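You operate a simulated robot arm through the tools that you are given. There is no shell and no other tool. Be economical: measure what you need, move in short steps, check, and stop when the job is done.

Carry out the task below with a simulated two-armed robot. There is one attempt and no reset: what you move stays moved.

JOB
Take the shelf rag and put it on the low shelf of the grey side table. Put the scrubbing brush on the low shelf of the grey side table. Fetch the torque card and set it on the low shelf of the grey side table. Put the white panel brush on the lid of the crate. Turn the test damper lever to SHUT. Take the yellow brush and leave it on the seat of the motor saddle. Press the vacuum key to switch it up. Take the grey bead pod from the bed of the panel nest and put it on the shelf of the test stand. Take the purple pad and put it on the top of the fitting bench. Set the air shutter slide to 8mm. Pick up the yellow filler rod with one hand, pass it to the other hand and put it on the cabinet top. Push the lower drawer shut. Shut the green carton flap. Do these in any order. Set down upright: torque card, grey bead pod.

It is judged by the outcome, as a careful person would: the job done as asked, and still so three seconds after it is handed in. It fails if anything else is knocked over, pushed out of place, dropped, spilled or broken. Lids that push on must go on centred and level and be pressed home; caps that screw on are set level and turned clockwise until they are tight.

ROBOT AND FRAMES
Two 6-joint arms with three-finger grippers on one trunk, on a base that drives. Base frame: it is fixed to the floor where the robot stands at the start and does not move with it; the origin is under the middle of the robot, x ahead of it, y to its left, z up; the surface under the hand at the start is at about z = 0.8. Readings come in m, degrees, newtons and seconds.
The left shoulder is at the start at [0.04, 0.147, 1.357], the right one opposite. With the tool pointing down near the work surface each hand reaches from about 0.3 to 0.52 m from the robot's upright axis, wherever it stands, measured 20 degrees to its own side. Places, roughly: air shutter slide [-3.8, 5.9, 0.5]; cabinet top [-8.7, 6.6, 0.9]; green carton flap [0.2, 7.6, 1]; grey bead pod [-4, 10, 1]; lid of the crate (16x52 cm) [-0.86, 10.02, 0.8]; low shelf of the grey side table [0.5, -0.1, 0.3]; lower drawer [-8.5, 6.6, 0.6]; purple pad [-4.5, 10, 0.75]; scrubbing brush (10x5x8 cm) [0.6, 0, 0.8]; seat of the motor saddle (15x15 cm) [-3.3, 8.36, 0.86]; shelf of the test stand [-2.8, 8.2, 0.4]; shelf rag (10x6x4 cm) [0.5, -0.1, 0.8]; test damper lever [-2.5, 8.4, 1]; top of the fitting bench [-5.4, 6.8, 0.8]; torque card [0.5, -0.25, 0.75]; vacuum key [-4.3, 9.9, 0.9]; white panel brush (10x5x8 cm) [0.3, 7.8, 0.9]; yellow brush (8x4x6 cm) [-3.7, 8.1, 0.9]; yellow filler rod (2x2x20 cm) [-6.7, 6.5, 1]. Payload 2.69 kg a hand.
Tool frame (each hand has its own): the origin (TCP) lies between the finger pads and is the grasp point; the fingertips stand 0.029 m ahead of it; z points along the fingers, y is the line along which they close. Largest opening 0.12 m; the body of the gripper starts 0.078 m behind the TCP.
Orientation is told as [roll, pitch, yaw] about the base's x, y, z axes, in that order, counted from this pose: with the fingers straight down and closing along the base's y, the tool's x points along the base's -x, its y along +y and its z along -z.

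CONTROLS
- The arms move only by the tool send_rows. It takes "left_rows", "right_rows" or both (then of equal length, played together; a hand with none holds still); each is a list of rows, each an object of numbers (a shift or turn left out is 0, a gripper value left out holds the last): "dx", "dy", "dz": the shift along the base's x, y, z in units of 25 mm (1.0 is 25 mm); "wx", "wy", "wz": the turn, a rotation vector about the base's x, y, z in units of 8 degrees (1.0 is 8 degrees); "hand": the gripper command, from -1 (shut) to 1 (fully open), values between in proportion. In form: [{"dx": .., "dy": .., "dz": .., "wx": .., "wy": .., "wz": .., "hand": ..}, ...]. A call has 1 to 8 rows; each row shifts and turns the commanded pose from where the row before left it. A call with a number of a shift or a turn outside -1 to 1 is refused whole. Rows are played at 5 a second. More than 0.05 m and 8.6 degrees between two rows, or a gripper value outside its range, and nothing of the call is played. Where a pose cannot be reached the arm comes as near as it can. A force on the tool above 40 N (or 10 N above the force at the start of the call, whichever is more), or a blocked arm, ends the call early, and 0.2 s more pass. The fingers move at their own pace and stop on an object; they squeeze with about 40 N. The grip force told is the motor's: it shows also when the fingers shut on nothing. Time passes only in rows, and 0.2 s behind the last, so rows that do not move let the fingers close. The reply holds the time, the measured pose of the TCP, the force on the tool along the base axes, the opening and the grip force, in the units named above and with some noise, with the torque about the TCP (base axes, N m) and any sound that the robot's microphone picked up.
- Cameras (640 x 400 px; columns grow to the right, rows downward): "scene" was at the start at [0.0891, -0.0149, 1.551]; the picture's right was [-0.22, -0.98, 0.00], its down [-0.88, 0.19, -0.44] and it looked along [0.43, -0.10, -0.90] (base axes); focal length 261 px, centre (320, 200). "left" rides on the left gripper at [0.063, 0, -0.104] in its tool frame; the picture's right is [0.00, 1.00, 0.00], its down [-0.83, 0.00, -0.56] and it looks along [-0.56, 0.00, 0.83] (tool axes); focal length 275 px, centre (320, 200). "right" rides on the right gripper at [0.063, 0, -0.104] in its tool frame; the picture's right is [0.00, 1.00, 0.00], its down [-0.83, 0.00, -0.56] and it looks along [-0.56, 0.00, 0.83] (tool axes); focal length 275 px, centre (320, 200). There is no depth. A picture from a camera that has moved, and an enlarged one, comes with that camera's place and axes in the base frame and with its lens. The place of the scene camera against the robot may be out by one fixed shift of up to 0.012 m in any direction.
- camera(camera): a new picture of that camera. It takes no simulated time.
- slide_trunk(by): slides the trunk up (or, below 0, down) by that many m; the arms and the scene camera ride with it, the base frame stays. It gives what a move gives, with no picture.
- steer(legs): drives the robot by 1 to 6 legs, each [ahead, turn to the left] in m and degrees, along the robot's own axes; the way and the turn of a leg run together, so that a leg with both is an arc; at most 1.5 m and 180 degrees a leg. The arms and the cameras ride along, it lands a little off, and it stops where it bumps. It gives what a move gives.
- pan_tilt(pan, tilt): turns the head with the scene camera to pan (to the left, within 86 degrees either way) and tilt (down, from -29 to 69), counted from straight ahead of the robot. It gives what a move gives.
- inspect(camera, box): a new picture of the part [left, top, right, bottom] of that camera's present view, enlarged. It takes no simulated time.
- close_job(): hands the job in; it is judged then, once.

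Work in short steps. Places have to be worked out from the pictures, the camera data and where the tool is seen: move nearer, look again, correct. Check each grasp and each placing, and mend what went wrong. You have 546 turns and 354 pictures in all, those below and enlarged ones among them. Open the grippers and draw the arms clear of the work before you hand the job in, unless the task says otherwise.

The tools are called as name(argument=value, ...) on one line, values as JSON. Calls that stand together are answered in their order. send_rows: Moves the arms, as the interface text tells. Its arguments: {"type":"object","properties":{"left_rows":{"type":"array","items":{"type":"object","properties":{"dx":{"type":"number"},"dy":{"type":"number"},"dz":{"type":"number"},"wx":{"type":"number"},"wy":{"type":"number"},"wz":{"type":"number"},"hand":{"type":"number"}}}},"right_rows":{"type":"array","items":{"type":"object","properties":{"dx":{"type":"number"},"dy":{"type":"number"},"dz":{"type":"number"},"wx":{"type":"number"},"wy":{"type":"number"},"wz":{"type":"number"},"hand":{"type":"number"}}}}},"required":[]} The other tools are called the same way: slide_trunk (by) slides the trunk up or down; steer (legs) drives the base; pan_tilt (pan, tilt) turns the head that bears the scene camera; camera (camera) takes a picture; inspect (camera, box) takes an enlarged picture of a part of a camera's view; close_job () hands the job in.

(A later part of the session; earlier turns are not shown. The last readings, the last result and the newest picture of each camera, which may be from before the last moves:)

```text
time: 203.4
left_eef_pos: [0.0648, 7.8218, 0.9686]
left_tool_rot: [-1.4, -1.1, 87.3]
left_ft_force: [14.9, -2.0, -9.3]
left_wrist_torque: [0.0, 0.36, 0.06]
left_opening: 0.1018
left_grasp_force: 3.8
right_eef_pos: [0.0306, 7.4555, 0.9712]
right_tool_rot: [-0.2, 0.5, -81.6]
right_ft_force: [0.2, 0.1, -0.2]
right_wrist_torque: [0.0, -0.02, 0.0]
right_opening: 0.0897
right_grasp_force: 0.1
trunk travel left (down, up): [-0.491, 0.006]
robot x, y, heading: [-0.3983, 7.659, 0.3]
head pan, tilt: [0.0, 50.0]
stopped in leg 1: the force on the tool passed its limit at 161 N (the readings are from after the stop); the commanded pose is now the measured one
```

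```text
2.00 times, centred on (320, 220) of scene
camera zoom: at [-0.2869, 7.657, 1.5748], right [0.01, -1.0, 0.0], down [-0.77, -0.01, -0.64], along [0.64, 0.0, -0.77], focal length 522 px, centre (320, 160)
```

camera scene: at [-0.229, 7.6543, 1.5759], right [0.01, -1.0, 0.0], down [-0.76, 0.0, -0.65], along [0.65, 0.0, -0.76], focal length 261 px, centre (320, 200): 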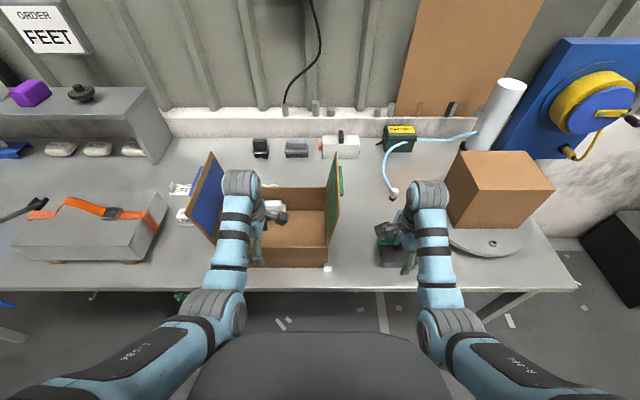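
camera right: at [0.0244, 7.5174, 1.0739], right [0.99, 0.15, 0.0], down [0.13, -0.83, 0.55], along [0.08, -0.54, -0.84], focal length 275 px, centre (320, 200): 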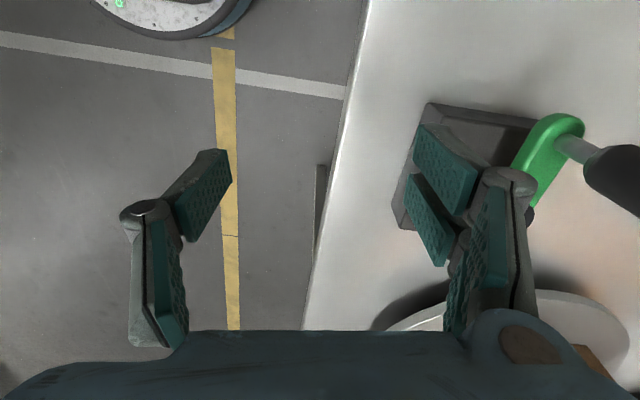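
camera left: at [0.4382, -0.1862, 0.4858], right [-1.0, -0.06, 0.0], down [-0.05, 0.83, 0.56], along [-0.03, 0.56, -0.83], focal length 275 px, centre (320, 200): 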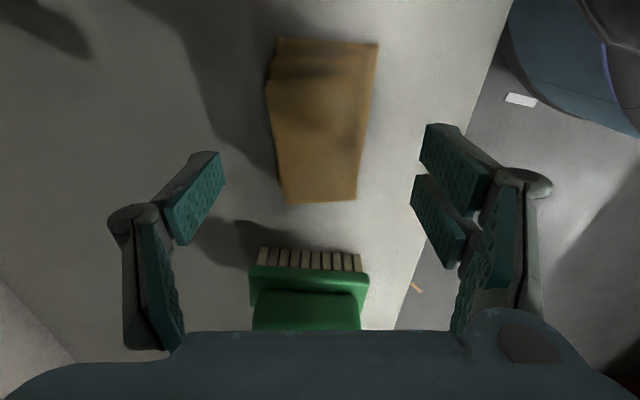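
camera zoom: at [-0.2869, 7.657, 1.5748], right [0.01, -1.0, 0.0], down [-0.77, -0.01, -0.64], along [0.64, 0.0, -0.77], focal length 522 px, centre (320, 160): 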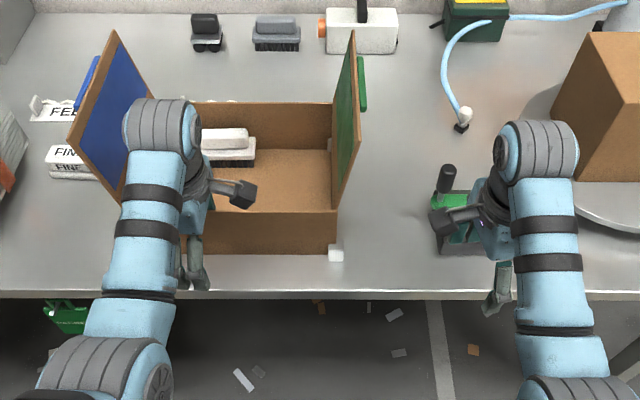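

The left finger straddles the carton's front wall — the bench is higher than I assumed. Raise both hands well up before anything else.

send_rows(left_rows=[{"dz": 0.5}, {"dz": 1}, {"dz": 1}, {"dz": 1}], right_rows=[{}, {"dz": 1}, {"dz": 1}, {"dz": 1}])

steer(legs=[[-0.15, 0]])

camera(camera="scene")

```text
time: 204.4
left_eef_pos: [0.0897, 7.8171, 1.0285]
left_tool_rot: [-1.2, -1.0, 87.4]
left_ft_force: [0.7, 0.3, -0.6]
left_wrist_torque: [-0.01, 0.04, -0.02]
left_opening: 0.0962
left_grasp_force: 0.0
left hand out of reach, approached as far as the arm can: row 3, 4
right_eef_pos: [0.0675, 7.4569, 0.9975]
right_tool_rot: [-0.1, 0.4, -81.6]
right_ft_force: [0.7, -0.4, -0.8]
right_wrist_torque: [0.01, 0.01, 0.0]
right_opening: 0.0902
right_grasp_force: 0.0
right hand out of reach, approached as far as the arm can: row 2, 3, 4
trunk travel left (down, up): [-0.491, 0.006]
robot x, y, heading: [-0.3962, 7.6576, 0.3]
head pan, tilt: [0.0, 50.0]
```

```text
time: 205.8
left_eef_pos: [-0.0607, 7.8161, 1.029]
left_tool_rot: [-1.4, -1.1, 87.5]
left_ft_force: [0.4, -0.5, -1.0]
left_wrist_torque: [0.0, 0.02, 0.02]
left_opening: 0.0961
left_grasp_force: 0.0
right_eef_pos: [-0.0831, 7.4573, 0.9958]
right_tool_rot: [-0.2, 0.4, -81.5]
right_ft_force: [-0.2, 0.7, 0.2]
right_wrist_torque: [-0.02, 0.07, 0.0]
right_opening: 0.0899
right_grasp_force: 0.0
trunk travel left (down, up): [-0.491, 0.006]
robot x, y, heading: [-0.5498, 7.6556, 0.1]
head pan, tilt: [0.0, 50.0]
```

```text
279 pictures are left
camera scene: at [-0.4386, 7.6558, 1.5749], right [0.01, -1.0, 0.0], down [-0.77, -0.01, -0.64], along [0.64, 0.01, -0.77], focal length 261 px, centre (320, 200)
```

scene: 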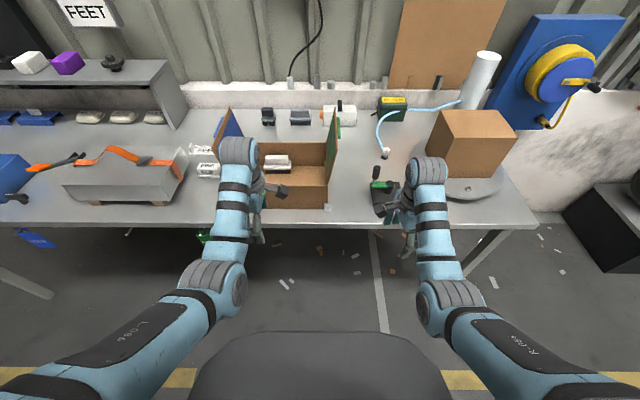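

Carton appears unmoved. I tuck the right hand back (closed, yaw 0, toward −y) so it will pass between the lever device and the turntable.

send_rows(right_rows=[{"dx": -1, "dy": -0.3, "wz": 1, "hand": -1}, {"dx": -1, "dy": -0.3, "wz": 1}, {"dx": -1, "dy": -0.3, "wz": 1}, {"dx": -1, "dy": -0.3, "wz": 1}, {"dx": -1, "dy": -0.3, "wz": 1}, {"dx": -1, "dy": -0.3, "wz": 1}, {"dx": -0.5, "dy": -0.3, "wz": 1}, {"dy": -0.3, "wz": 1}])

send_rows(right_rows=[{"dz": 0.5, "wz": 1}, {"dz": 0.5, "wz": 1}, {"wz": 0.2}])

camera(camera="left")

```text
time: 207.6
left_eef_pos: [-0.0656, 7.8157, 1.032]
left_tool_rot: [-1.6, -1.1, 87.5]
left_ft_force: [0.6, 0.6, 0.2]
left_wrist_torque: [0.02, -0.01, 0.02]
left_opening: 0.0961
left_grasp_force: 0.0
right_eef_pos: [-0.2164, 7.3916, 0.9389]
right_tool_rot: [0.2, 0.4, -17.3]
right_ft_force: [0.3, 0.3, -0.2]
right_wrist_torque: [-0.01, 0.01, 0.03]
right_opening: 0.0
right_grasp_force: 28.1
right hand out of reach, approached as far as the arm can: row 1, 2, 3, 4, 5, 6
trunk travel left (down, up): [-0.491, 0.006]
robot x, y, heading: [-0.552, 7.6561, 0.4]
head pan, tilt: [0.0, 50.0]
```

```text
time: 208.4
left_eef_pos: [-0.0645, 7.8153, 1.0301]
left_tool_rot: [-1.5, -1.0, 87.4]
left_ft_force: [-0.1, -0.1, 0.5]
left_wrist_torque: [0.03, 0.0, -0.01]
left_opening: 0.0962
left_grasp_force: 0.0
right_eef_pos: [-0.2139, 7.3843, 0.9442]
right_tool_rot: [0.1, 0.3, 0.2]
right_ft_force: [0.2, -0.2, 0.6]
right_wrist_torque: [0.02, -0.01, 0.0]
right_opening: 0.0
right_grasp_force: 28.8
right hand out of reach, approached as far as the arm can: row 1, 2
trunk travel left (down, up): [-0.491, 0.006]
robot x, y, heading: [-0.5555, 7.6557, 0.4]
head pan, tilt: [0.0, 50.0]
```

```text
278 pictures are left
camera left: at [-0.0691, 7.75, 1.1328], right [-1.0, 0.05, -0.03], down [0.03, 0.82, 0.57], along [0.05, 0.57, -0.82], focal length 275 px, centre (320, 200)
```

left: 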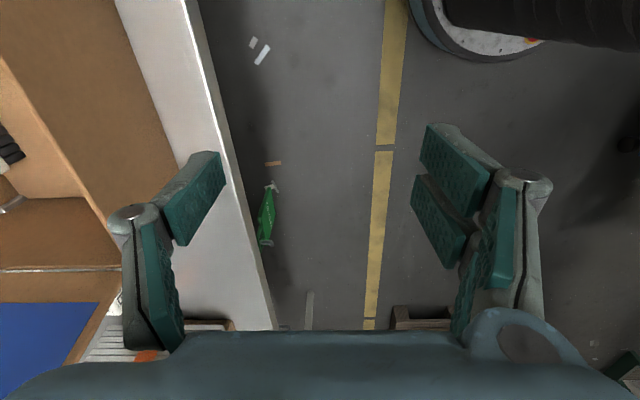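

Carton front wall is x≈0.14, rim z≈0.94. Drive forward 0.36 m with the left hand at z 1.03.

steer(legs=[[0.36, 0]])

camera(camera="left")

camera(camera="scene")

```text
time: 210.7
left_eef_pos: [0.2973, 7.8182, 1.0321]
left_tool_rot: [-1.5, -1.1, 87.5]
left_ft_force: [-0.5, 0.3, -1.0]
left_wrist_torque: [-0.02, -0.04, 0.03]
left_opening: 0.0962
left_grasp_force: 0.1
right_eef_pos: [0.1466, 7.3857, 0.9446]
right_tool_rot: [0.2, 0.2, 0.2]
right_ft_force: [-0.3, 0.7, 0.3]
right_wrist_torque: [0.01, -0.03, -0.02]
right_opening: 0.0
right_grasp_force: 28.3
trunk travel left (down, up): [-0.491, 0.006]
robot x, y, heading: [-0.1807, 7.6585, 0.5]
head pan, tilt: [0.0, 50.0]
```

```text
277 pictures are left
camera left: at [0.292, 7.7529, 1.1341], right [-1.0, 0.05, -0.03], down [0.02, 0.82, 0.57], along [0.05, 0.57, -0.82], focal length 275 px, centre (320, 200)
```

left: 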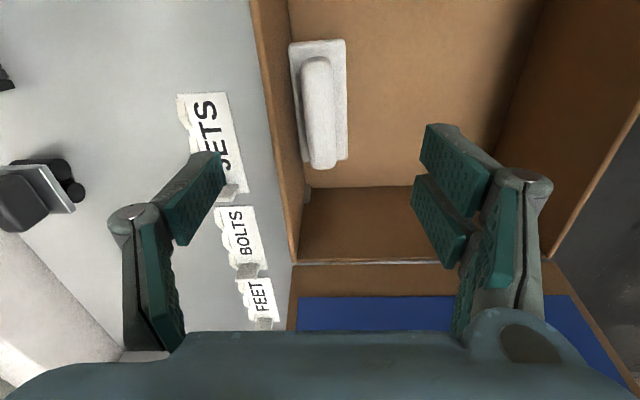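

```text
276 pictures are left
camera scene: at [-0.0842, 7.6587, 1.5755], right [0.01, -1.0, 0.0], down [-0.76, -0.01, -0.64], along [0.64, 0.01, -0.76], focal length 261 px, centre (320, 200)
```

scene: 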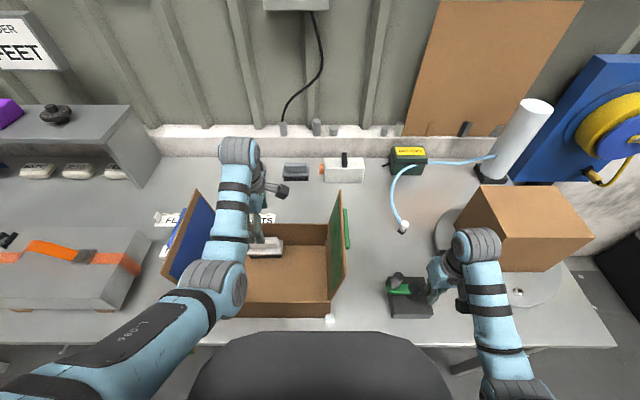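

Brush lies against the carton's back wall: handle ≈(0.303,7.834), 10 cm along y. I'll grip its ends along y, so rotate the left hand back to yaw 0 and level.

send_rows(left_rows=[{"wz": -1, "wx": -0.13, "hand": 1}, {"wz": -1, "wy": 0.2}, {"wz": -1}, {"wz": -1}, {"wz": -1}, {"wz": -1}, {"wz": -1}, {"wz": -1}])

send_rows(left_rows=[{"wz": -1}, {"wz": -1}, {"wz": -0.94, "dy": 0.6, "dx": 0.2}, {}])

camera(camera="left")

```text
time: 212.5
left_eef_pos: [0.3005, 7.8185, 1.0295]
left_tool_rot: [0.0, 0.4, 23.4]
left_ft_force: [-0.1, 0.2, 0.3]
left_wrist_torque: [-0.01, -0.01, -0.03]
left_opening: 0.12
left_grasp_force: 0.1
right_eef_pos: [0.1491, 7.3867, 0.9449]
right_tool_rot: [0.2, 0.3, 0.2]
right_ft_force: [0.3, -0.5, -0.6]
right_wrist_torque: [0.02, 0.01, -0.02]
right_opening: 0.0001
right_grasp_force: 28.3
trunk travel left (down, up): [-0.491, 0.006]
robot x, y, heading: [-0.1826, 7.6604, 0.6]
head pan, tilt: [0.0, 50.0]
```

```text
time: 213.5
left_eef_pos: [0.3042, 7.8337, 1.0309]
left_tool_rot: [-0.2, 0.4, -0.2]
left_ft_force: [0.3, 0.1, -0.4]
left_wrist_torque: [-0.01, 0.01, -0.03]
left_opening: 0.1197
left_grasp_force: 0.2
right_eef_pos: [0.1502, 7.3875, 0.9438]
right_tool_rot: [0.3, 0.3, 0.2]
right_ft_force: [-0.5, 0.0, 0.1]
right_wrist_torque: [0.01, 0.0, -0.04]
right_opening: 0.0001
right_grasp_force: 28.9
trunk travel left (down, up): [-0.491, 0.006]
robot x, y, heading: [-0.1889, 7.6616, 0.6]
head pan, tilt: [0.0, 50.0]
```

```text
275 pictures are left
camera left: at [0.2424, 7.8335, 1.1339], right [0.01, 1.0, 0.0], down [0.83, -0.01, 0.55], along [0.55, -0.01, -0.83], focal length 275 px, centre (320, 200)
```

left: 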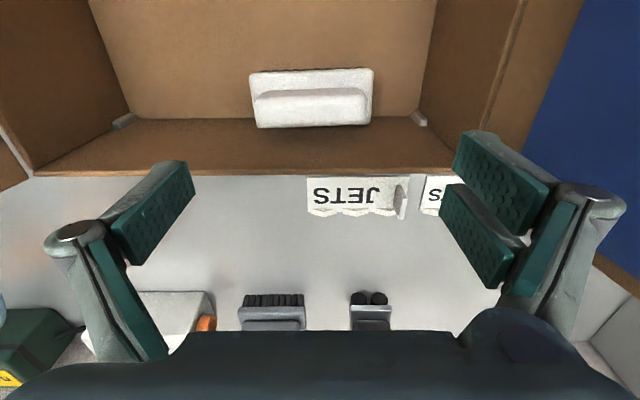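

Brush top z≈0.90, centre (0.303,7.826), base ≈11 cm wide — tight. Descend partway and re-check centring.

send_rows(left_rows=[{"dy": -0.32}, {"dz": -1}, {"dz": -1}, {"dz": -1}, {"dz": -0.6}, {}])

camera(camera="left")

```text
time: 214.9
left_eef_pos: [0.3035, 7.8251, 0.941]
left_tool_rot: [0.0, 0.3, -0.2]
left_ft_force: [-3.3, -1.1, 1.2]
left_wrist_torque: [0.06, -0.13, 0.21]
left_opening: 0.1199
left_grasp_force: 0.1
right_eef_pos: [0.1489, 7.3879, 0.9441]
right_tool_rot: [0.2, 0.2, 0.1]
right_ft_force: [-0.5, -0.5, -0.6]
right_wrist_torque: [-0.01, 0.04, 0.02]
right_opening: 0.0
right_grasp_force: 28.4
trunk travel left (down, up): [-0.491, 0.006]
robot x, y, heading: [-0.186, 7.6565, 0.2]
head pan, tilt: [0.0, 50.0]
```

```text
274 pictures are left
camera left: at [0.2421, 7.8252, 1.0452], right [0.01, 1.0, 0.0], down [0.83, 0.0, 0.55], along [0.55, -0.01, -0.83], focal length 275 px, centre (320, 200)
```

left: 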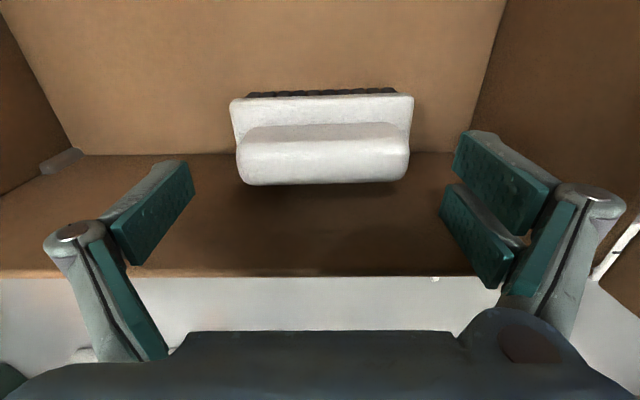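

Centred (322 px). Descend another 45 mm and close.

send_rows(left_rows=[{"dz": -0.6}, {"dz": -0.6}, {"dz": -0.5}, {}])

camera(camera="left")

```text
time: 215.9
left_eef_pos: [0.3038, 7.826, 0.8991]
left_tool_rot: [0.0, 0.3, -0.1]
left_ft_force: [-1.2, -0.2, -0.9]
left_wrist_torque: [-0.02, -0.1, 0.06]
left_opening: 0.1199
left_grasp_force: 0.1
right_eef_pos: [0.1498, 7.387, 0.9438]
right_tool_rot: [0.2, 0.3, 0.1]
right_ft_force: [-0.4, 0.0, 0.0]
right_wrist_torque: [-0.02, 0.01, 0.0]
right_opening: 0.0
right_grasp_force: 28.5
trunk travel left (down, up): [-0.491, 0.006]
robot x, y, heading: [-0.1862, 7.6599, 0.3]
head pan, tilt: [0.0, 50.0]
```

```text
273 pictures are left
camera left: at [0.2419, 7.8242, 1.0028], right [0.01, 1.0, 0.0], down [0.83, 0.0, 0.55], along [0.55, 0.0, -0.83], focal length 275 px, centre (320, 200)
```

left: 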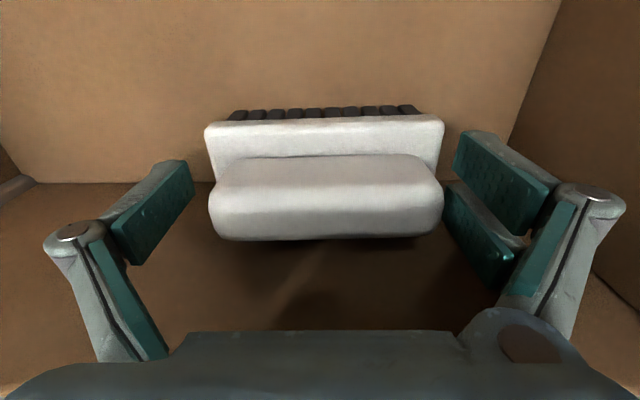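

Handle is at TCP level between the pads. Close and lift.

send_rows(left_rows=[{"dz": -0.3}, {"hand": -0.5}, {"hand": -1}, {}, {}])

send_rows(left_rows=[{"dz": 0.6}, {"dz": 1}, {"dz": 1}, {"dz": 1}, {"dz": 1}, {"dz": 0.8}])

camera(camera="left")

```text
time: 217.1
left_eef_pos: [0.3031, 7.825, 0.8922]
left_tool_rot: [-0.1, 0.2, 0.0]
left_ft_force: [-1.2, 1.7, 6.6]
left_wrist_torque: [-0.05, -0.03, 0.06]
left_opening: 0.0991
left_grasp_force: 40.1
right_eef_pos: [0.1492, 7.3865, 0.944]
right_tool_rot: [0.1, 0.2, 0.1]
right_ft_force: [0.2, 0.0, 0.0]
right_wrist_torque: [0.05, 0.02, 0.07]
right_opening: 0.0
right_grasp_force: 28.2
trunk travel left (down, up): [-0.491, 0.006]
robot x, y, heading: [-0.1864, 7.6578, 0.6]
head pan, tilt: [0.0, 50.0]
```

```text
time: 218.5
left_eef_pos: [0.305, 7.8266, 1.024]
left_tool_rot: [-0.2, 0.4, -0.1]
left_ft_force: [0.3, -0.7, -0.8]
left_wrist_torque: [0.01, -0.01, -0.03]
left_opening: 0.0996
left_grasp_force: 39.9
right_eef_pos: [0.1496, 7.387, 0.9437]
right_tool_rot: [0.2, 0.4, 0.1]
right_ft_force: [-0.1, -0.7, 0.3]
right_wrist_torque: [0.02, 0.0, -0.01]
right_opening: 0.0
right_grasp_force: 28.6
trunk travel left (down, up): [-0.491, 0.006]
robot x, y, heading: [-0.1862, 7.6591, 0.6]
head pan, tilt: [0.0, 50.0]
```

```text
272 pictures are left
camera left: at [0.2438, 7.826, 1.1276], right [0.01, 1.0, 0.0], down [0.83, 0.0, 0.55], along [0.55, 0.0, -0.83], focal length 275 px, centre (320, 200)
```

left: 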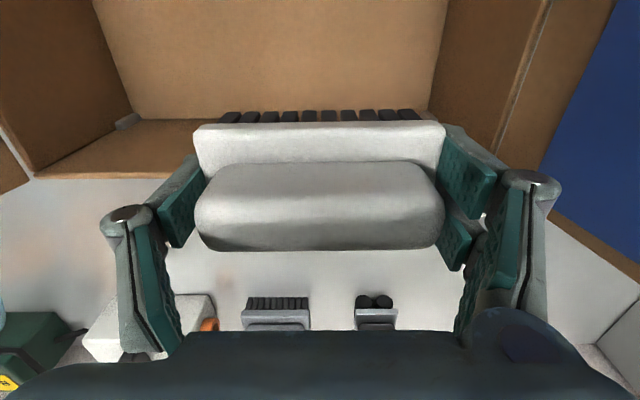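

White brush held. Before leaving, view the green flap from the right wrist camera and scene.

camera(camera="right")

inspect(camera="scene", box=[180, 150, 500, 350])

```text
271 pictures are left
camera right: at [0.0888, 7.3861, 1.0481], right [-0.01, 1.0, 0.0], down [0.83, 0.0, 0.55], along [0.55, 0.01, -0.83], focal length 275 px, centre (320, 200)
```

right: 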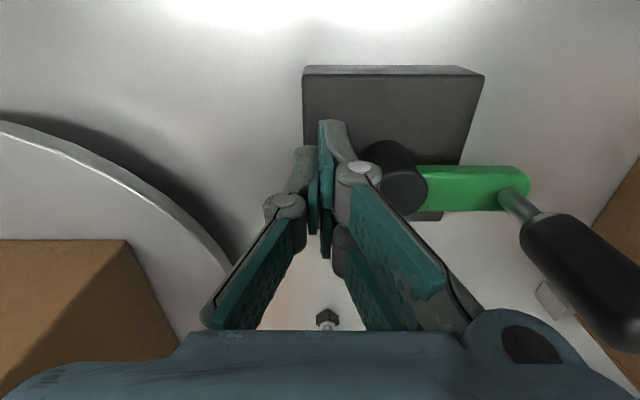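

```text
2.00 times, centred on (340, 250) of scene
camera zoom: at [-0.0801, 7.6587, 1.5753], right [0.01, -1.0, 0.0], down [-0.77, -0.01, -0.64], along [0.64, 0.01, -0.77], focal length 522 px, centre (280, 100)
```

zoom: 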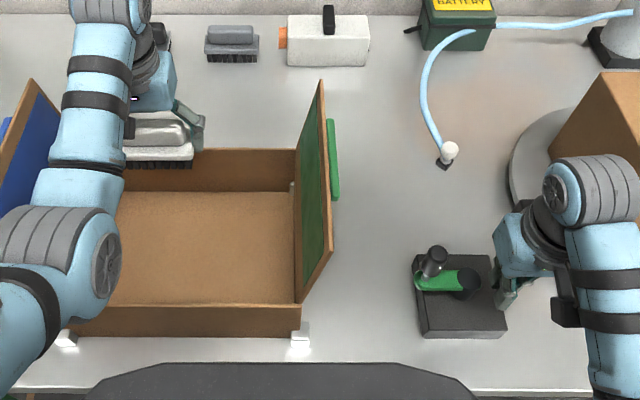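

Flap leans slightly outward (−y) with hinge at (x≈0.14–0.33, y≈7.643, z≈0.94). I move the left hand with brush away to +y and bring the right hand forward and up.

send_rows(left_rows=[{"dy": 0.9, "dz": 0.3}, {"dy": 0.9, "dz": 0.3}, {"dy": 0.9}, {"dy": 0.8}, {}], right_rows=[{"dx": 0.6, "dz": 0.6}, {"dx": 0.6, "dz": 0.8}, {"dx": 0.8, "dz": 1}, {"dx": 0.8, "dz": 1}, {"dx": 0.8, "dz": 1}])

camera(camera="scene")

```text
time: 219.3
left_eef_pos: [0.3109, 7.8812, 1.0356]
left_tool_rot: [-0.8, 0.5, -0.8]
left_ft_force: [0.1, 0.6, -1.0]
left_wrist_torque: [0.01, -0.01, -0.03]
left_opening: 0.0994
left_grasp_force: 39.5
left hand out of reach, approached as far as the arm can: row 2
right_eef_pos: [0.2087, 7.3682, 0.9648]
right_tool_rot: [0.4, 0.3, -0.1]
right_ft_force: [-0.6, -0.2, 1.4]
right_wrist_torque: [0.08, 0.01, -0.04]
right_opening: 0.0
right_grasp_force: 28.3
right hand out of reach, approached as far as the arm can: row 1, 2, 3, 4
trunk travel left (down, up): [-0.491, 0.006]
robot x, y, heading: [-0.1873, 7.6604, 0.3]
head pan, tilt: [0.0, 50.0]
stopped in row 4 (left hand): the force on the tool passed its limit at 49 N (the readings are from after the stop); the commanded pose is now the measured one
```

```text
269 pictures are left
camera scene: at [-0.0802, 7.6529, 1.5752], right [0.0, -1.0, 0.0], down [-0.77, 0.0, -0.64], along [0.64, 0.01, -0.77], focal length 261 px, centre (320, 200)
```

scene: 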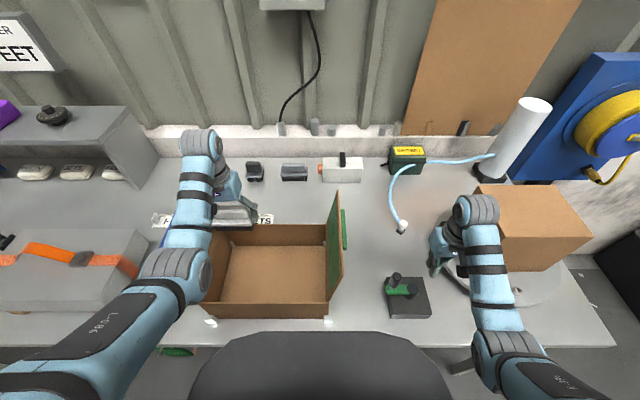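

The left hand touched something (blue flap). Move it back −y 3 cm and check.

send_rows(left_rows=[{"dy": -0.6}, {"dy": -0.6}])

camera(camera="left")

inspect(camera="scene", box=[130, 120, 290, 220])

```text
time: 219.9
left_eef_pos: [0.3102, 7.8526, 1.0349]
left_tool_rot: [-0.9, 0.5, -0.8]
left_ft_force: [0.0, -0.6, -1.3]
left_wrist_torque: [0.0, 0.0, -0.03]
left_opening: 0.0996
left_grasp_force: 40.2
right_eef_pos: [0.2094, 7.3697, 0.9652]
right_tool_rot: [0.4, 0.2, -0.1]
right_ft_force: [0.2, -0.3, -0.6]
right_wrist_torque: [0.0, -0.02, 0.04]
right_opening: 0.0
right_grasp_force: 28.1
trunk travel left (down, up): [-0.491, 0.006]
robot x, y, heading: [-0.1882, 7.6612, 0.3]
head pan, tilt: [0.0, 50.0]
```

```text
268 pictures are left
camera left: at [0.2492, 7.855, 1.1385], right [0.02, 1.0, -0.02], down [0.84, -0.01, 0.55], along [0.55, -0.02, -0.84], focal length 275 px, centre (320, 200)
```

left: 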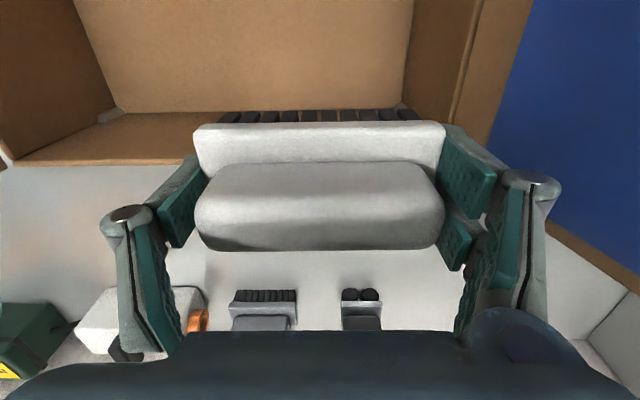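

```text
4.00 times, centred on (210, 170) of scene
camera zoom: at [-0.0802, 7.6549, 1.5753], right [0.01, -1.0, 0.0], down [-0.77, 0.0, -0.64], along [0.64, 0.01, -0.77], focal length 1045 px, centre (760, 320)
```

zoom: 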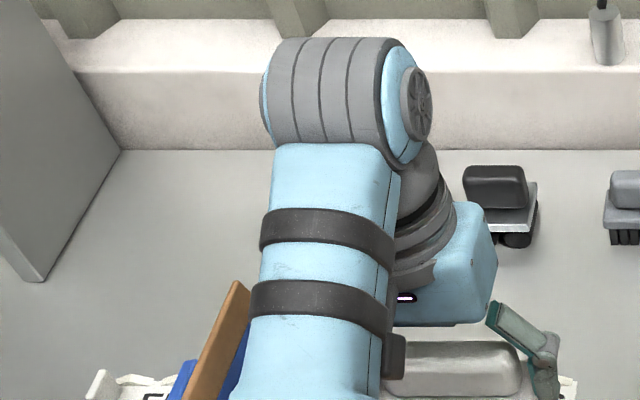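

The flap needs the left hand out of the way, so deliver the brush first. Back out, turn toward the crate and approach.

steer(legs=[[-0.38, 0], [0, 89.5], [1.1, 0]])

pan_tilt(pan=0, tilt=40)

camera(camera="scene")

```text
time: 231.3
left_eef_pos: [-0.7519, 9.2509, 1.0348]
left_tool_rot: [-1.0, 0.4, 88.8]
left_ft_force: [-0.2, -0.2, -0.6]
left_wrist_torque: [-0.01, 0.0, -0.03]
left_opening: 0.0992
left_grasp_force: 39.8
right_eef_pos: [-0.2685, 9.1452, 0.9663]
right_tool_rot: [0.2, 0.2, 89.6]
right_ft_force: [0.3, 0.8, 0.2]
right_wrist_torque: [0.04, 0.01, -0.03]
right_opening: 0.0
right_grasp_force: 28.6
trunk travel left (down, up): [-0.491, 0.006]
robot x, y, heading: [-0.5574, 8.7521, 90.0]
head pan, tilt: [0.0, 50.0]
```

```text
time: 232.1
left_eef_pos: [-0.7517, 9.2512, 1.0335]
left_tool_rot: [-1.0, 0.5, 88.9]
left_ft_force: [0.4, -0.1, -1.7]
left_wrist_torque: [0.0, 0.02, 0.02]
left_opening: 0.0993
left_grasp_force: 40.5
right_eef_pos: [-0.2695, 9.1467, 0.9654]
right_tool_rot: [0.2, 0.2, 89.7]
right_ft_force: [0.0, 0.4, -0.8]
right_wrist_torque: [0.0, 0.0, -0.02]
right_opening: 0.0
right_grasp_force: 29.1
trunk travel left (down, up): [-0.491, 0.006]
robot x, y, heading: [-0.5617, 8.7558, 90.1]
head pan, tilt: [0.0, 40.0]
```

```text
266 pictures are left
camera scene: at [-0.5511, 8.8573, 1.5894], right [1.0, 0.0, 0.0], down [0.0, -0.64, -0.77], along [0.0, 0.77, -0.64], focal length 261 px, centre (320, 200)
```

scene: 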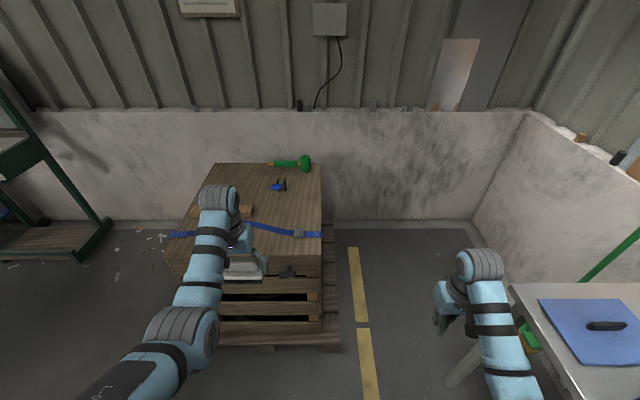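

inspect(camera="scene", box=[150, 130, 374, 270])

```text
2.86 times, centred on (262, 200) of scene
camera zoom: at [-0.5511, 8.8573, 1.5894], right [1.0, 0.0, 0.0], down [0.0, -0.64, -0.77], along [0.0, 0.77, -0.64], focal length 746 px, centre (486, 200)
```

zoom: 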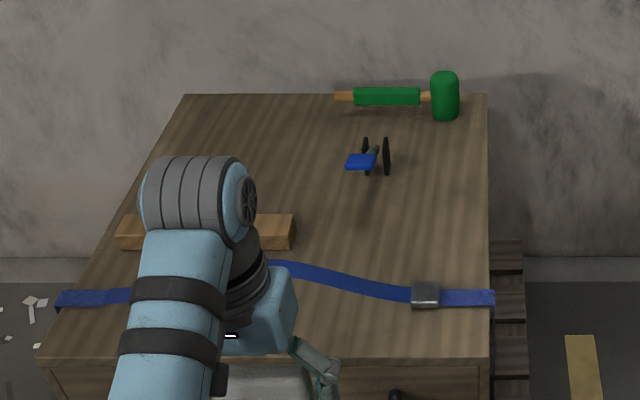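

The lid's stated 16×52 cm area around (−0.86,10.02) matches the free strip between mallet and clip at the rear, so I'll approach from the crate's right side through the gap by the bench end.

steer(legs=[[0, -39], [0.57, 0], [0, 39]])

pan_tilt(pan=0, tilt=50)

camera(camera="scene")

```text
time: 239.0
left_eef_pos: [-0.3921, 9.6998, 1.0338]
left_tool_rot: [-1.0, 0.5, 88.8]
left_ft_force: [0.2, 0.0, -1.3]
left_wrist_torque: [-0.01, 0.03, 0.02]
left_opening: 0.0992
left_grasp_force: 39.9
right_eef_pos: [0.0899, 9.5955, 0.9651]
right_tool_rot: [0.1, 0.2, 89.5]
right_ft_force: [-1.3, 0.1, 0.0]
right_wrist_torque: [0.0, 0.0, -0.01]
right_opening: 0.0
right_grasp_force: 28.6
trunk travel left (down, up): [-0.491, 0.006]
robot x, y, heading: [-0.2021, 9.2043, 89.9]
head pan, tilt: [0.0, 40.0]
```

```text
time: 239.7
left_eef_pos: [-0.3932, 9.7002, 1.0349]
left_tool_rot: [-1.0, 0.5, 88.7]
left_ft_force: [-0.4, 0.2, -0.5]
left_wrist_torque: [0.0, 0.03, -0.01]
left_opening: 0.0994
left_grasp_force: 39.7
right_eef_pos: [0.0887, 9.5948, 0.9651]
right_tool_rot: [0.2, 0.2, 89.5]
right_ft_force: [-0.3, 0.4, -1.1]
right_wrist_torque: [0.01, -0.02, 0.01]
right_opening: 0.0001
right_grasp_force: 28.2
trunk travel left (down, up): [-0.491, 0.006]
robot x, y, heading: [-0.2002, 9.2065, 89.8]
head pan, tilt: [0.0, 50.0]
```

```text
264 pictures are left
camera scene: at [-0.1922, 9.2985, 1.5753], right [1.0, 0.0, 0.0], down [0.0, -0.77, -0.64], along [0.0, 0.64, -0.77], focal length 261 px, centre (320, 200)
```

scene: 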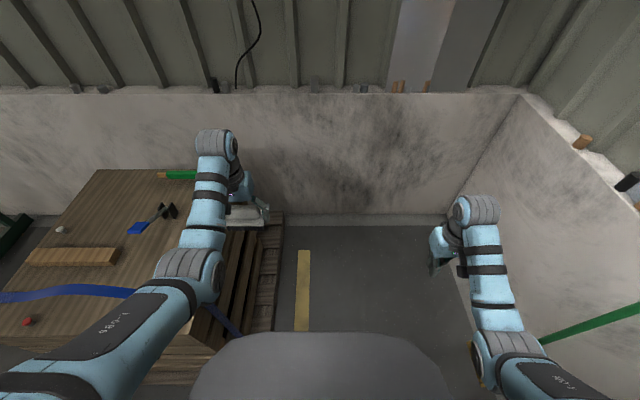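

Go forward veering slightly right, then turn to face the lid diagonally.

steer(legs=[[0, -12], [0.55, 0], [0, 74]])

camera(camera="scene")

```text
time: 242.1
left_eef_pos: [-0.2302, 9.8383, 1.0224]
left_tool_rot: [-1.0, -0.2, 74.0]
left_ft_force: [1.2, -0.2, -1.3]
left_wrist_torque: [0.07, 0.02, -0.02]
left_opening: 0.0992
left_grasp_force: 40.1
right_eef_pos: [0.2074, 9.6011, 0.9665]
right_tool_rot: [0.5, -0.2, 74.9]
right_ft_force: [-0.6, -1.3, 0.0]
right_wrist_torque: [0.01, 0.06, -0.01]
right_opening: 0.0001
right_grasp_force: 28.6
trunk travel left (down, up): [-0.491, 0.006]
robot x, y, heading: [-0.1807, 9.2975, 67.1]
head pan, tilt: [0.0, 50.0]
stopped in leg 2: the robot was blocked; the commanded pose is now the measured one
```

```text
263 pictures are left
camera scene: at [-0.131, 9.382, 1.5754], right [0.92, -0.39, -0.01], down [-0.3, -0.7, -0.64], along [0.25, 0.59, -0.77], focal length 261 px, centre (320, 200)
```

scene: 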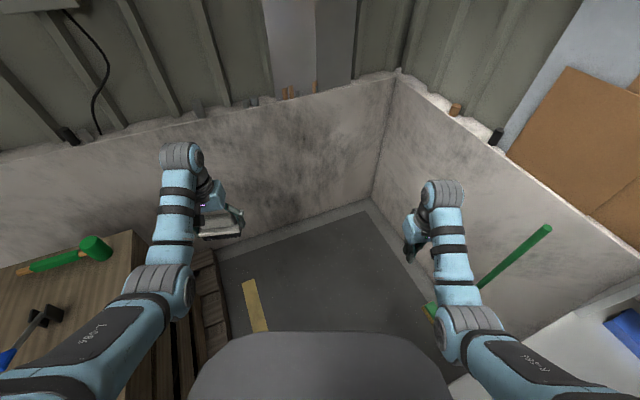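

The gap is too narrow here. Retreat and go around to the crate's left side, where there's more floor.

steer(legs=[[-0.5, 0], [0, 113], [1.1, 0]])

pan_tilt(pan=-60, tilt=30)

camera(camera="scene")

```text
time: 255.0
left_eef_pos: [-1.9573, 8.5532, 1.021]
left_tool_rot: [-1.4, -0.2, -172.5]
left_ft_force: [0.5, 0.2, -1.7]
left_wrist_torque: [-0.01, 0.01, -0.04]
left_opening: 0.0994
left_grasp_force: 40.3
right_eef_pos: [-1.9111, 9.0491, 0.9668]
right_tool_rot: [0.1, 0.0, -171.7]
right_ft_force: [0.0, -0.4, -0.9]
right_wrist_torque: [0.01, -0.03, 0.0]
right_opening: 0.0001
right_grasp_force: 28.6
trunk travel left (down, up): [-0.491, 0.006]
robot x, y, heading: [-1.4778, 8.8192, -179.3]
head pan, tilt: [0.0, 50.0]
```

```text
time: 256.3
left_eef_pos: [-1.9566, 8.5539, 1.0192]
left_tool_rot: [-1.4, -0.2, -172.6]
left_ft_force: [0.1, 0.9, -1.2]
left_wrist_torque: [0.01, 0.02, 0.01]
left_opening: 0.0992
left_grasp_force: 40.0
right_eef_pos: [-1.9119, 9.0492, 0.9659]
right_tool_rot: [0.2, 0.0, -171.8]
right_ft_force: [-0.5, -0.2, -0.3]
right_wrist_torque: [0.0, 0.04, -0.01]
right_opening: 0.0
right_grasp_force: 28.4
trunk travel left (down, up): [-0.491, 0.006]
robot x, y, heading: [-1.4801, 8.8186, -179.5]
head pan, tilt: [-60.0, 30.0]
```

```text
262 pictures are left
camera scene: at [-1.5381, 8.8915, 1.6048], right [0.86, 0.51, 0.0], down [0.25, -0.43, -0.87], along [-0.44, 0.75, -0.5], focal length 261 px, centre (320, 200)
```

scene: 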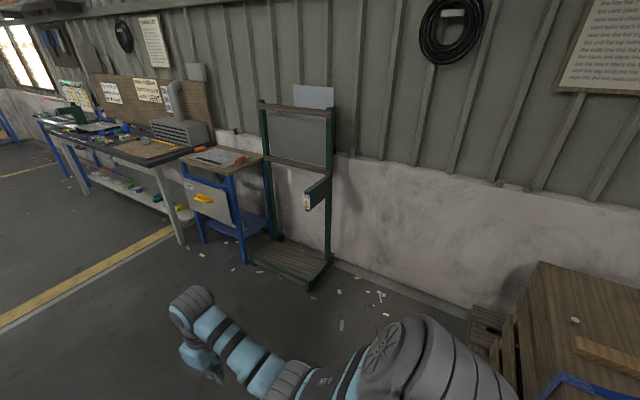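

Area clear. Go to (−1.66,9.5) and turn to heading ~20°.

steer(legs=[[0, -76], [0.72, 0], [0, -84]])

pan_tilt(pan=0, tilt=50)

camera(camera="scene")

```text
time: 267.1
left_eef_pos: [-1.2477, 9.8849, 1.021]
left_tool_rot: [-1.3, -0.1, 24.2]
left_ft_force: [1.2, 0.0, -1.8]
left_wrist_torque: [0.0, -0.01, 0.02]
left_opening: 0.0993
left_grasp_force: 39.9
right_eef_pos: [-1.1458, 9.3975, 0.9666]
right_tool_rot: [0.2, 0.0, 25.1]
right_ft_force: [0.2, 0.2, 0.7]
right_wrist_torque: [-0.01, 0.02, -0.01]
right_opening: 0.0
right_grasp_force: 28.2
trunk travel left (down, up): [-0.491, 0.006]
robot x, y, heading: [-1.6286, 9.4948, 17.6]
head pan, tilt: [-60.0, 30.0]
```

```text
time: 268.4
left_eef_pos: [-1.249, 9.8846, 1.0199]
left_tool_rot: [-1.4, -0.1, 24.3]
left_ft_force: [1.0, 0.1, -1.8]
left_wrist_torque: [-0.02, -0.02, 0.01]
left_opening: 0.0994
left_grasp_force: 40.2
right_eef_pos: [-1.1463, 9.3977, 0.9668]
right_tool_rot: [0.2, -0.1, 25.0]
right_ft_force: [-0.6, -0.6, 0.3]
right_wrist_torque: [0.02, -0.01, -0.03]
right_opening: 0.0002
right_grasp_force: 28.5
trunk travel left (down, up): [-0.491, 0.006]
robot x, y, heading: [-1.6297, 9.4969, 17.6]
head pan, tilt: [0.0, 50.0]
```

```text
261 pictures are left
camera scene: at [-1.5277, 9.5227, 1.5753], right [0.3, -0.95, 0.0], down [-0.73, -0.23, -0.64], along [0.61, 0.19, -0.77], focal length 261 px, centre (320, 200)
```

scene: 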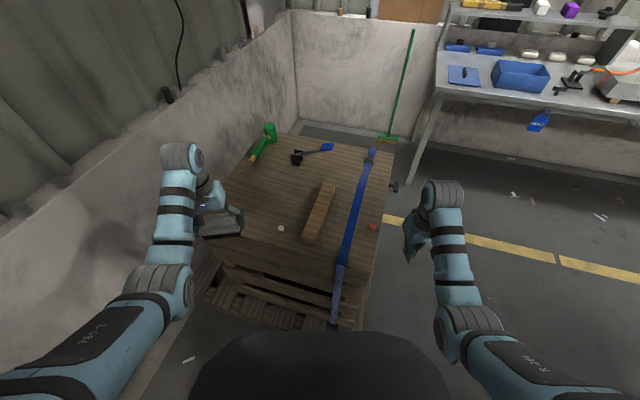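

Now I can reach the rear strip: target ≈(−1.04,9.99). Drive 0.15 ahead and turn the brush along x.

steer(legs=[[0.15, 0]])

send_rows(left_rows=[{"wz": 1, "dx": 0.3}, {"wz": 1, "dx": 0.3}, {"wz": 1, "dy": 0.3}, {"wz": 1, "dy": 0.3}, {"wz": 1, "dy": 0.3}, {"wz": 1}, {"wz": 1}, {"wz": 1}])

camera(camera="left")

camera(camera="scene")

```text
time: 270.0
left_eef_pos: [-1.1143, 9.9222, 1.0166]
left_tool_rot: [-1.4, 0.0, 23.6]
left_ft_force: [-0.3, -0.2, -1.1]
left_wrist_torque: [0.04, 0.02, 0.02]
left_opening: 0.0991
left_grasp_force: 40.1
right_eef_pos: [-1.0223, 9.432, 0.9644]
right_tool_rot: [0.2, 0.3, 24.3]
right_ft_force: [0.6, 0.2, -0.5]
right_wrist_torque: [0.02, 0.03, 0.01]
right_opening: 0.0
right_grasp_force: 28.4
trunk travel left (down, up): [-0.491, 0.006]
robot x, y, heading: [-1.508, 9.5413, 16.0]
head pan, tilt: [0.0, 50.0]
stopped in leg 1: the robot was blocked; the commanded pose is now the measured one
```

```text
time: 271.8
left_eef_pos: [-1.1038, 9.944, 1.0195]
left_tool_rot: [-1.4, -0.3, 87.7]
left_ft_force: [1.2, 0.4, -0.1]
left_wrist_torque: [-0.02, 0.0, 0.0]
left_opening: 0.0992
left_grasp_force: 39.8
right_eef_pos: [-1.025, 9.4332, 0.9664]
right_tool_rot: [0.1, 0.1, 24.4]
right_ft_force: [-0.3, -0.2, -1.7]
right_wrist_torque: [0.0, -0.01, -0.01]
right_opening: 0.0
right_grasp_force: 29.1
trunk travel left (down, up): [-0.491, 0.006]
robot x, y, heading: [-1.5062, 9.5419, 16.1]
head pan, tilt: [0.0, 50.0]
```

```text
260 pictures are left
camera left: at [-1.1078, 9.8809, 1.1214], right [-1.0, 0.04, -0.03], down [0.02, 0.83, 0.56], along [0.05, 0.56, -0.83], focal length 275 px, centre (320, 200)
```

left: 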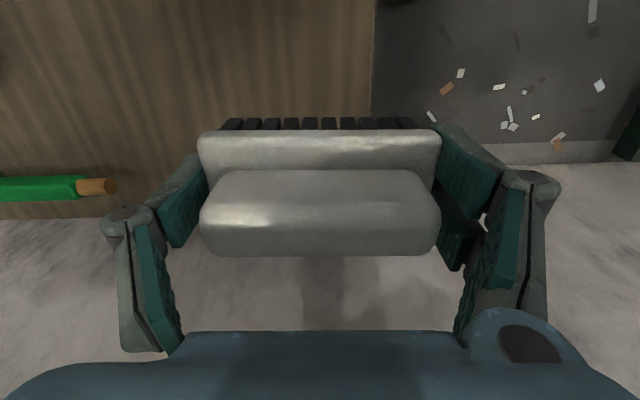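

```text
259 pictures are left
camera scene: at [-1.4053, 9.5659, 1.5753], right [0.27, -0.96, 0.0], down [-0.74, -0.21, -0.64], along [0.62, 0.18, -0.77], focal length 261 px, centre (320, 200)
```

scene: 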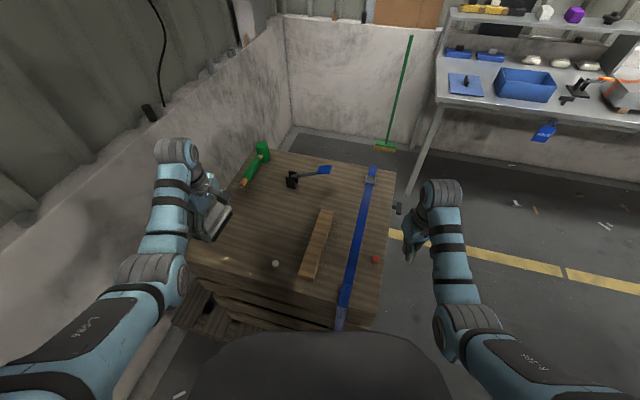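

Out of comfortable reach from here. Back up, tuck the left hand inward and re-approach at y≈9.74 heading 0.

steer(legs=[[-0.3, 0]])

send_rows(left_rows=[{"dy": -1}, {"dy": -1}, {"dy": -1}, {"dy": -1}, {"dy": -0.8}])

steer(legs=[[0, 30], [0.4, 0], [0, -43]])

camera(camera="scene")

```text
time: 273.8
left_eef_pos: [-1.3839, 9.8646, 1.0174]
left_tool_rot: [-1.2, -0.2, 87.5]
left_ft_force: [0.5, 0.2, -1.5]
left_wrist_torque: [-0.03, 0.02, 0.02]
left_opening: 0.0991
left_grasp_force: 39.8
right_eef_pos: [-1.3061, 9.3529, 0.9645]
right_tool_rot: [0.2, 0.2, 24.3]
right_ft_force: [0.7, -0.4, 0.1]
right_wrist_torque: [-0.01, 0.01, 0.02]
right_opening: 0.0
right_grasp_force: 28.5
trunk travel left (down, up): [-0.491, 0.006]
robot x, y, heading: [-1.7883, 9.4607, 16.1]
head pan, tilt: [0.0, 50.0]
```

```text
time: 275.0
left_eef_pos: [-1.3807, 9.7423, 1.0138]
left_tool_rot: [-1.4, -0.4, 87.5]
left_ft_force: [-0.8, 0.1, -1.1]
left_wrist_torque: [-0.02, 0.02, -0.01]
left_opening: 0.0991
left_grasp_force: 40.2
left hand out of reach, approached as far as the arm can: row 4
right_eef_pos: [-1.3064, 9.3502, 0.9655]
right_tool_rot: [0.2, 0.1, 24.3]
right_ft_force: [0.4, -0.8, -0.5]
right_wrist_torque: [0.01, 0.01, 0.01]
right_opening: 0.0
right_grasp_force: 28.4
trunk travel left (down, up): [-0.491, 0.006]
robot x, y, heading: [-1.7915, 9.4601, 15.6]
head pan, tilt: [0.0, 50.0]
```

```text
time: 279.2
left_eef_pos: [-1.2948, 10.2039, 1.0118]
left_tool_rot: [-1.3, -0.2, 117.5]
left_ft_force: [-0.1, 0.3, -1.3]
left_wrist_torque: [-0.02, 0.02, -0.02]
left_opening: 0.0994
left_grasp_force: 40.0
right_eef_pos: [-1.0358, 9.9014, 0.9651]
right_tool_rot: [0.3, 0.2, 54.4]
right_ft_force: [0.9, 0.3, -1.0]
right_wrist_torque: [-0.03, 0.02, -0.03]
right_opening: 0.0
right_grasp_force: 28.3
trunk travel left (down, up): [-0.491, 0.006]
robot x, y, heading: [-1.5062, 9.7539, 45.9]
head pan, tilt: [0.0, 50.0]
stopped in leg 2: the robot was blocked; the commanded pose is now the measured one
```

```text
258 pictures are left
camera scene: at [-1.4301, 9.8238, 1.5751], right [0.72, -0.69, 0.0], down [-0.53, -0.55, -0.64], along [0.45, 0.46, -0.77], focal length 261 px, centre (320, 200)
```

scene: 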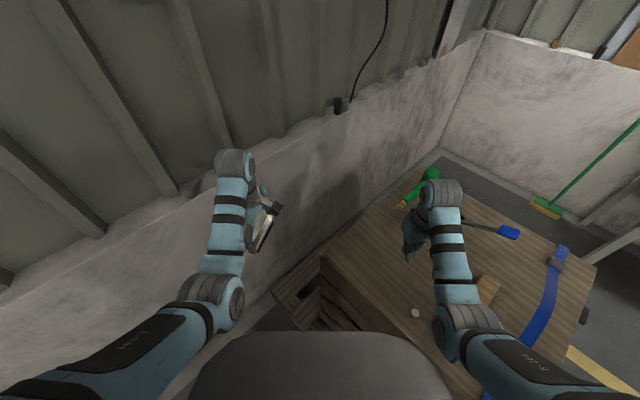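

Back 6 cm and turn to face +x.

steer(legs=[[-0.06, 0], [0, -40]])

camera(camera="scene")

```text
time: 282.0
left_eef_pos: [-1.0991, 9.922, 1.013]
left_tool_rot: [-1.4, -0.2, 78.1]
left_ft_force: [0.5, 0.7, -0.9]
left_wrist_torque: [0.01, -0.02, -0.03]
left_opening: 0.0993
left_grasp_force: 39.8
right_eef_pos: [-1.0931, 9.5243, 0.966]
right_tool_rot: [0.2, 0.2, 14.7]
right_ft_force: [0.4, 0.2, 0.0]
right_wrist_torque: [-0.02, -0.01, -0.02]
right_opening: 0.0
right_grasp_force: 28.1
trunk travel left (down, up): [-0.491, 0.006]
robot x, y, heading: [-1.5453, 9.7078, 6.3]
head pan, tilt: [0.0, 50.0]
```

```text
257 pictures are left
camera scene: at [-1.4447, 9.7203, 1.5753], right [0.11, -0.99, 0.0], down [-0.76, -0.09, -0.64], along [0.64, 0.07, -0.77], focal length 261 px, centre (320, 200)
```

scene: 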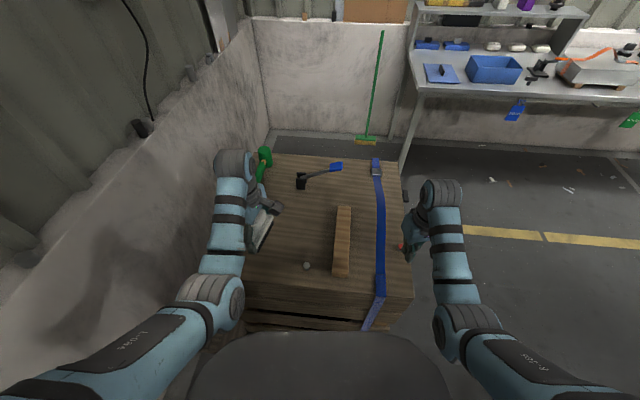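

Drive forward up to 6 cm and move the hand to the target spot.

steer(legs=[[0.06, 0]])

send_rows(left_rows=[{"dy": 0.8, "wz": 0.4, "wx": 0}, {"dy": 0.8, "wz": 0.4}, {"dy": 0.8, "wz": 0.4}, {"dz": -0.8}, {"dz": -0.8}, {"dz": -0.8}])

camera(camera="left")

```text
time: 283.0
left_eef_pos: [-1.0654, 9.9245, 1.0168]
left_tool_rot: [-1.8, -0.4, 77.8]
left_ft_force: [-0.3, -0.2, -1.6]
left_wrist_torque: [-0.01, -0.03, -0.02]
left_opening: 0.0994
left_grasp_force: 39.5
right_eef_pos: [-1.0576, 9.5276, 0.9683]
right_tool_rot: [0.1, -0.4, 14.6]
right_ft_force: [-1.1, -0.3, -0.7]
right_wrist_torque: [0.01, -0.03, -0.03]
right_opening: 0.0001
right_grasp_force: 27.9
trunk travel left (down, up): [-0.491, 0.006]
robot x, y, heading: [-1.5056, 9.7172, 6.3]
head pan, tilt: [0.0, 50.0]
stopped in leg 1: the robot was blocked; the commanded pose is now the measured one
```

```text
time: 284.4
left_eef_pos: [-1.0584, 9.986, 0.9544]
left_tool_rot: [-1.5, -0.3, 87.5]
left_ft_force: [0.6, -0.5, -0.9]
left_wrist_torque: [0.02, 0.0, 0.0]
left_opening: 0.0993
left_grasp_force: 40.3
right_eef_pos: [-1.0516, 9.528, 0.9669]
right_tool_rot: [0.1, 0.0, 14.8]
right_ft_force: [0.6, 0.1, -0.8]
right_wrist_torque: [-0.01, 0.0, -0.05]
right_opening: 0.0
right_grasp_force: 28.1
trunk travel left (down, up): [-0.491, 0.006]
robot x, y, heading: [-1.5104, 9.7152, 6.2]
head pan, tilt: [0.0, 50.0]
```

```text
256 pictures are left
camera left: at [-1.0629, 9.9218, 1.057], right [-1.0, 0.05, -0.03], down [0.03, 0.83, 0.56], along [0.05, 0.56, -0.83], focal length 275 px, centre (320, 200)
```

left: 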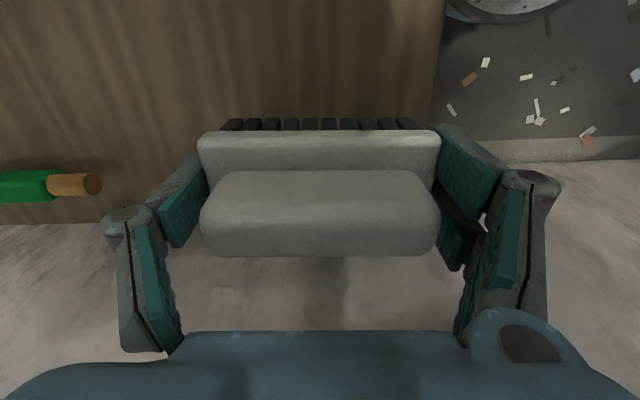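

Level the tilt and lower toward the lid.

send_rows(left_rows=[{"dz": -0.8, "wy": 0.19}, {"dz": -0.8}, {"dz": -0.8}, {"dz": -0.3}, {"dz": -0.3}])

send_rows(left_rows=[{"dz": -0.2}, {"dz": -0.2}, {"dz": -0.2}, {"dz": -0.2}, {"dz": -0.2}, {"dz": -0.2}, {"dz": -0.2}])

```text
time: 285.6
left_eef_pos: [-1.0586, 9.9851, 0.8791]
left_tool_rot: [0.0, -0.3, 87.5]
left_ft_force: [1.0, -0.4, -0.6]
left_wrist_torque: [0.0, -0.03, -0.02]
left_opening: 0.0994
left_grasp_force: 39.9
right_eef_pos: [-1.0512, 9.5283, 0.9665]
right_tool_rot: [0.1, -0.1, 14.7]
right_ft_force: [-0.5, 0.2, -0.5]
right_wrist_torque: [-0.02, -0.02, -0.03]
right_opening: 0.0
right_grasp_force: 28.6
trunk travel left (down, up): [-0.491, 0.006]
robot x, y, heading: [-1.507, 9.7136, 6.1]
head pan, tilt: [0.0, 50.0]
```

```text
time: 287.2
left_eef_pos: [-1.0577, 9.9853, 0.8452]
left_tool_rot: [-0.1, -0.2, 87.5]
left_ft_force: [-0.2, -0.9, -1.7]
left_wrist_torque: [0.0, -0.01, 0.0]
left_opening: 0.0994
left_grasp_force: 40.2
right_eef_pos: [-1.0524, 9.5279, 0.9661]
right_tool_rot: [0.1, 0.0, 14.8]
right_ft_force: [0.2, -0.4, 0.3]
right_wrist_torque: [-0.03, 0.0, -0.01]
right_opening: 0.0002
right_grasp_force: 28.5
trunk travel left (down, up): [-0.491, 0.006]
robot x, y, heading: [-1.5068, 9.7116, 6.2]
head pan, tilt: [0.0, 50.0]
```

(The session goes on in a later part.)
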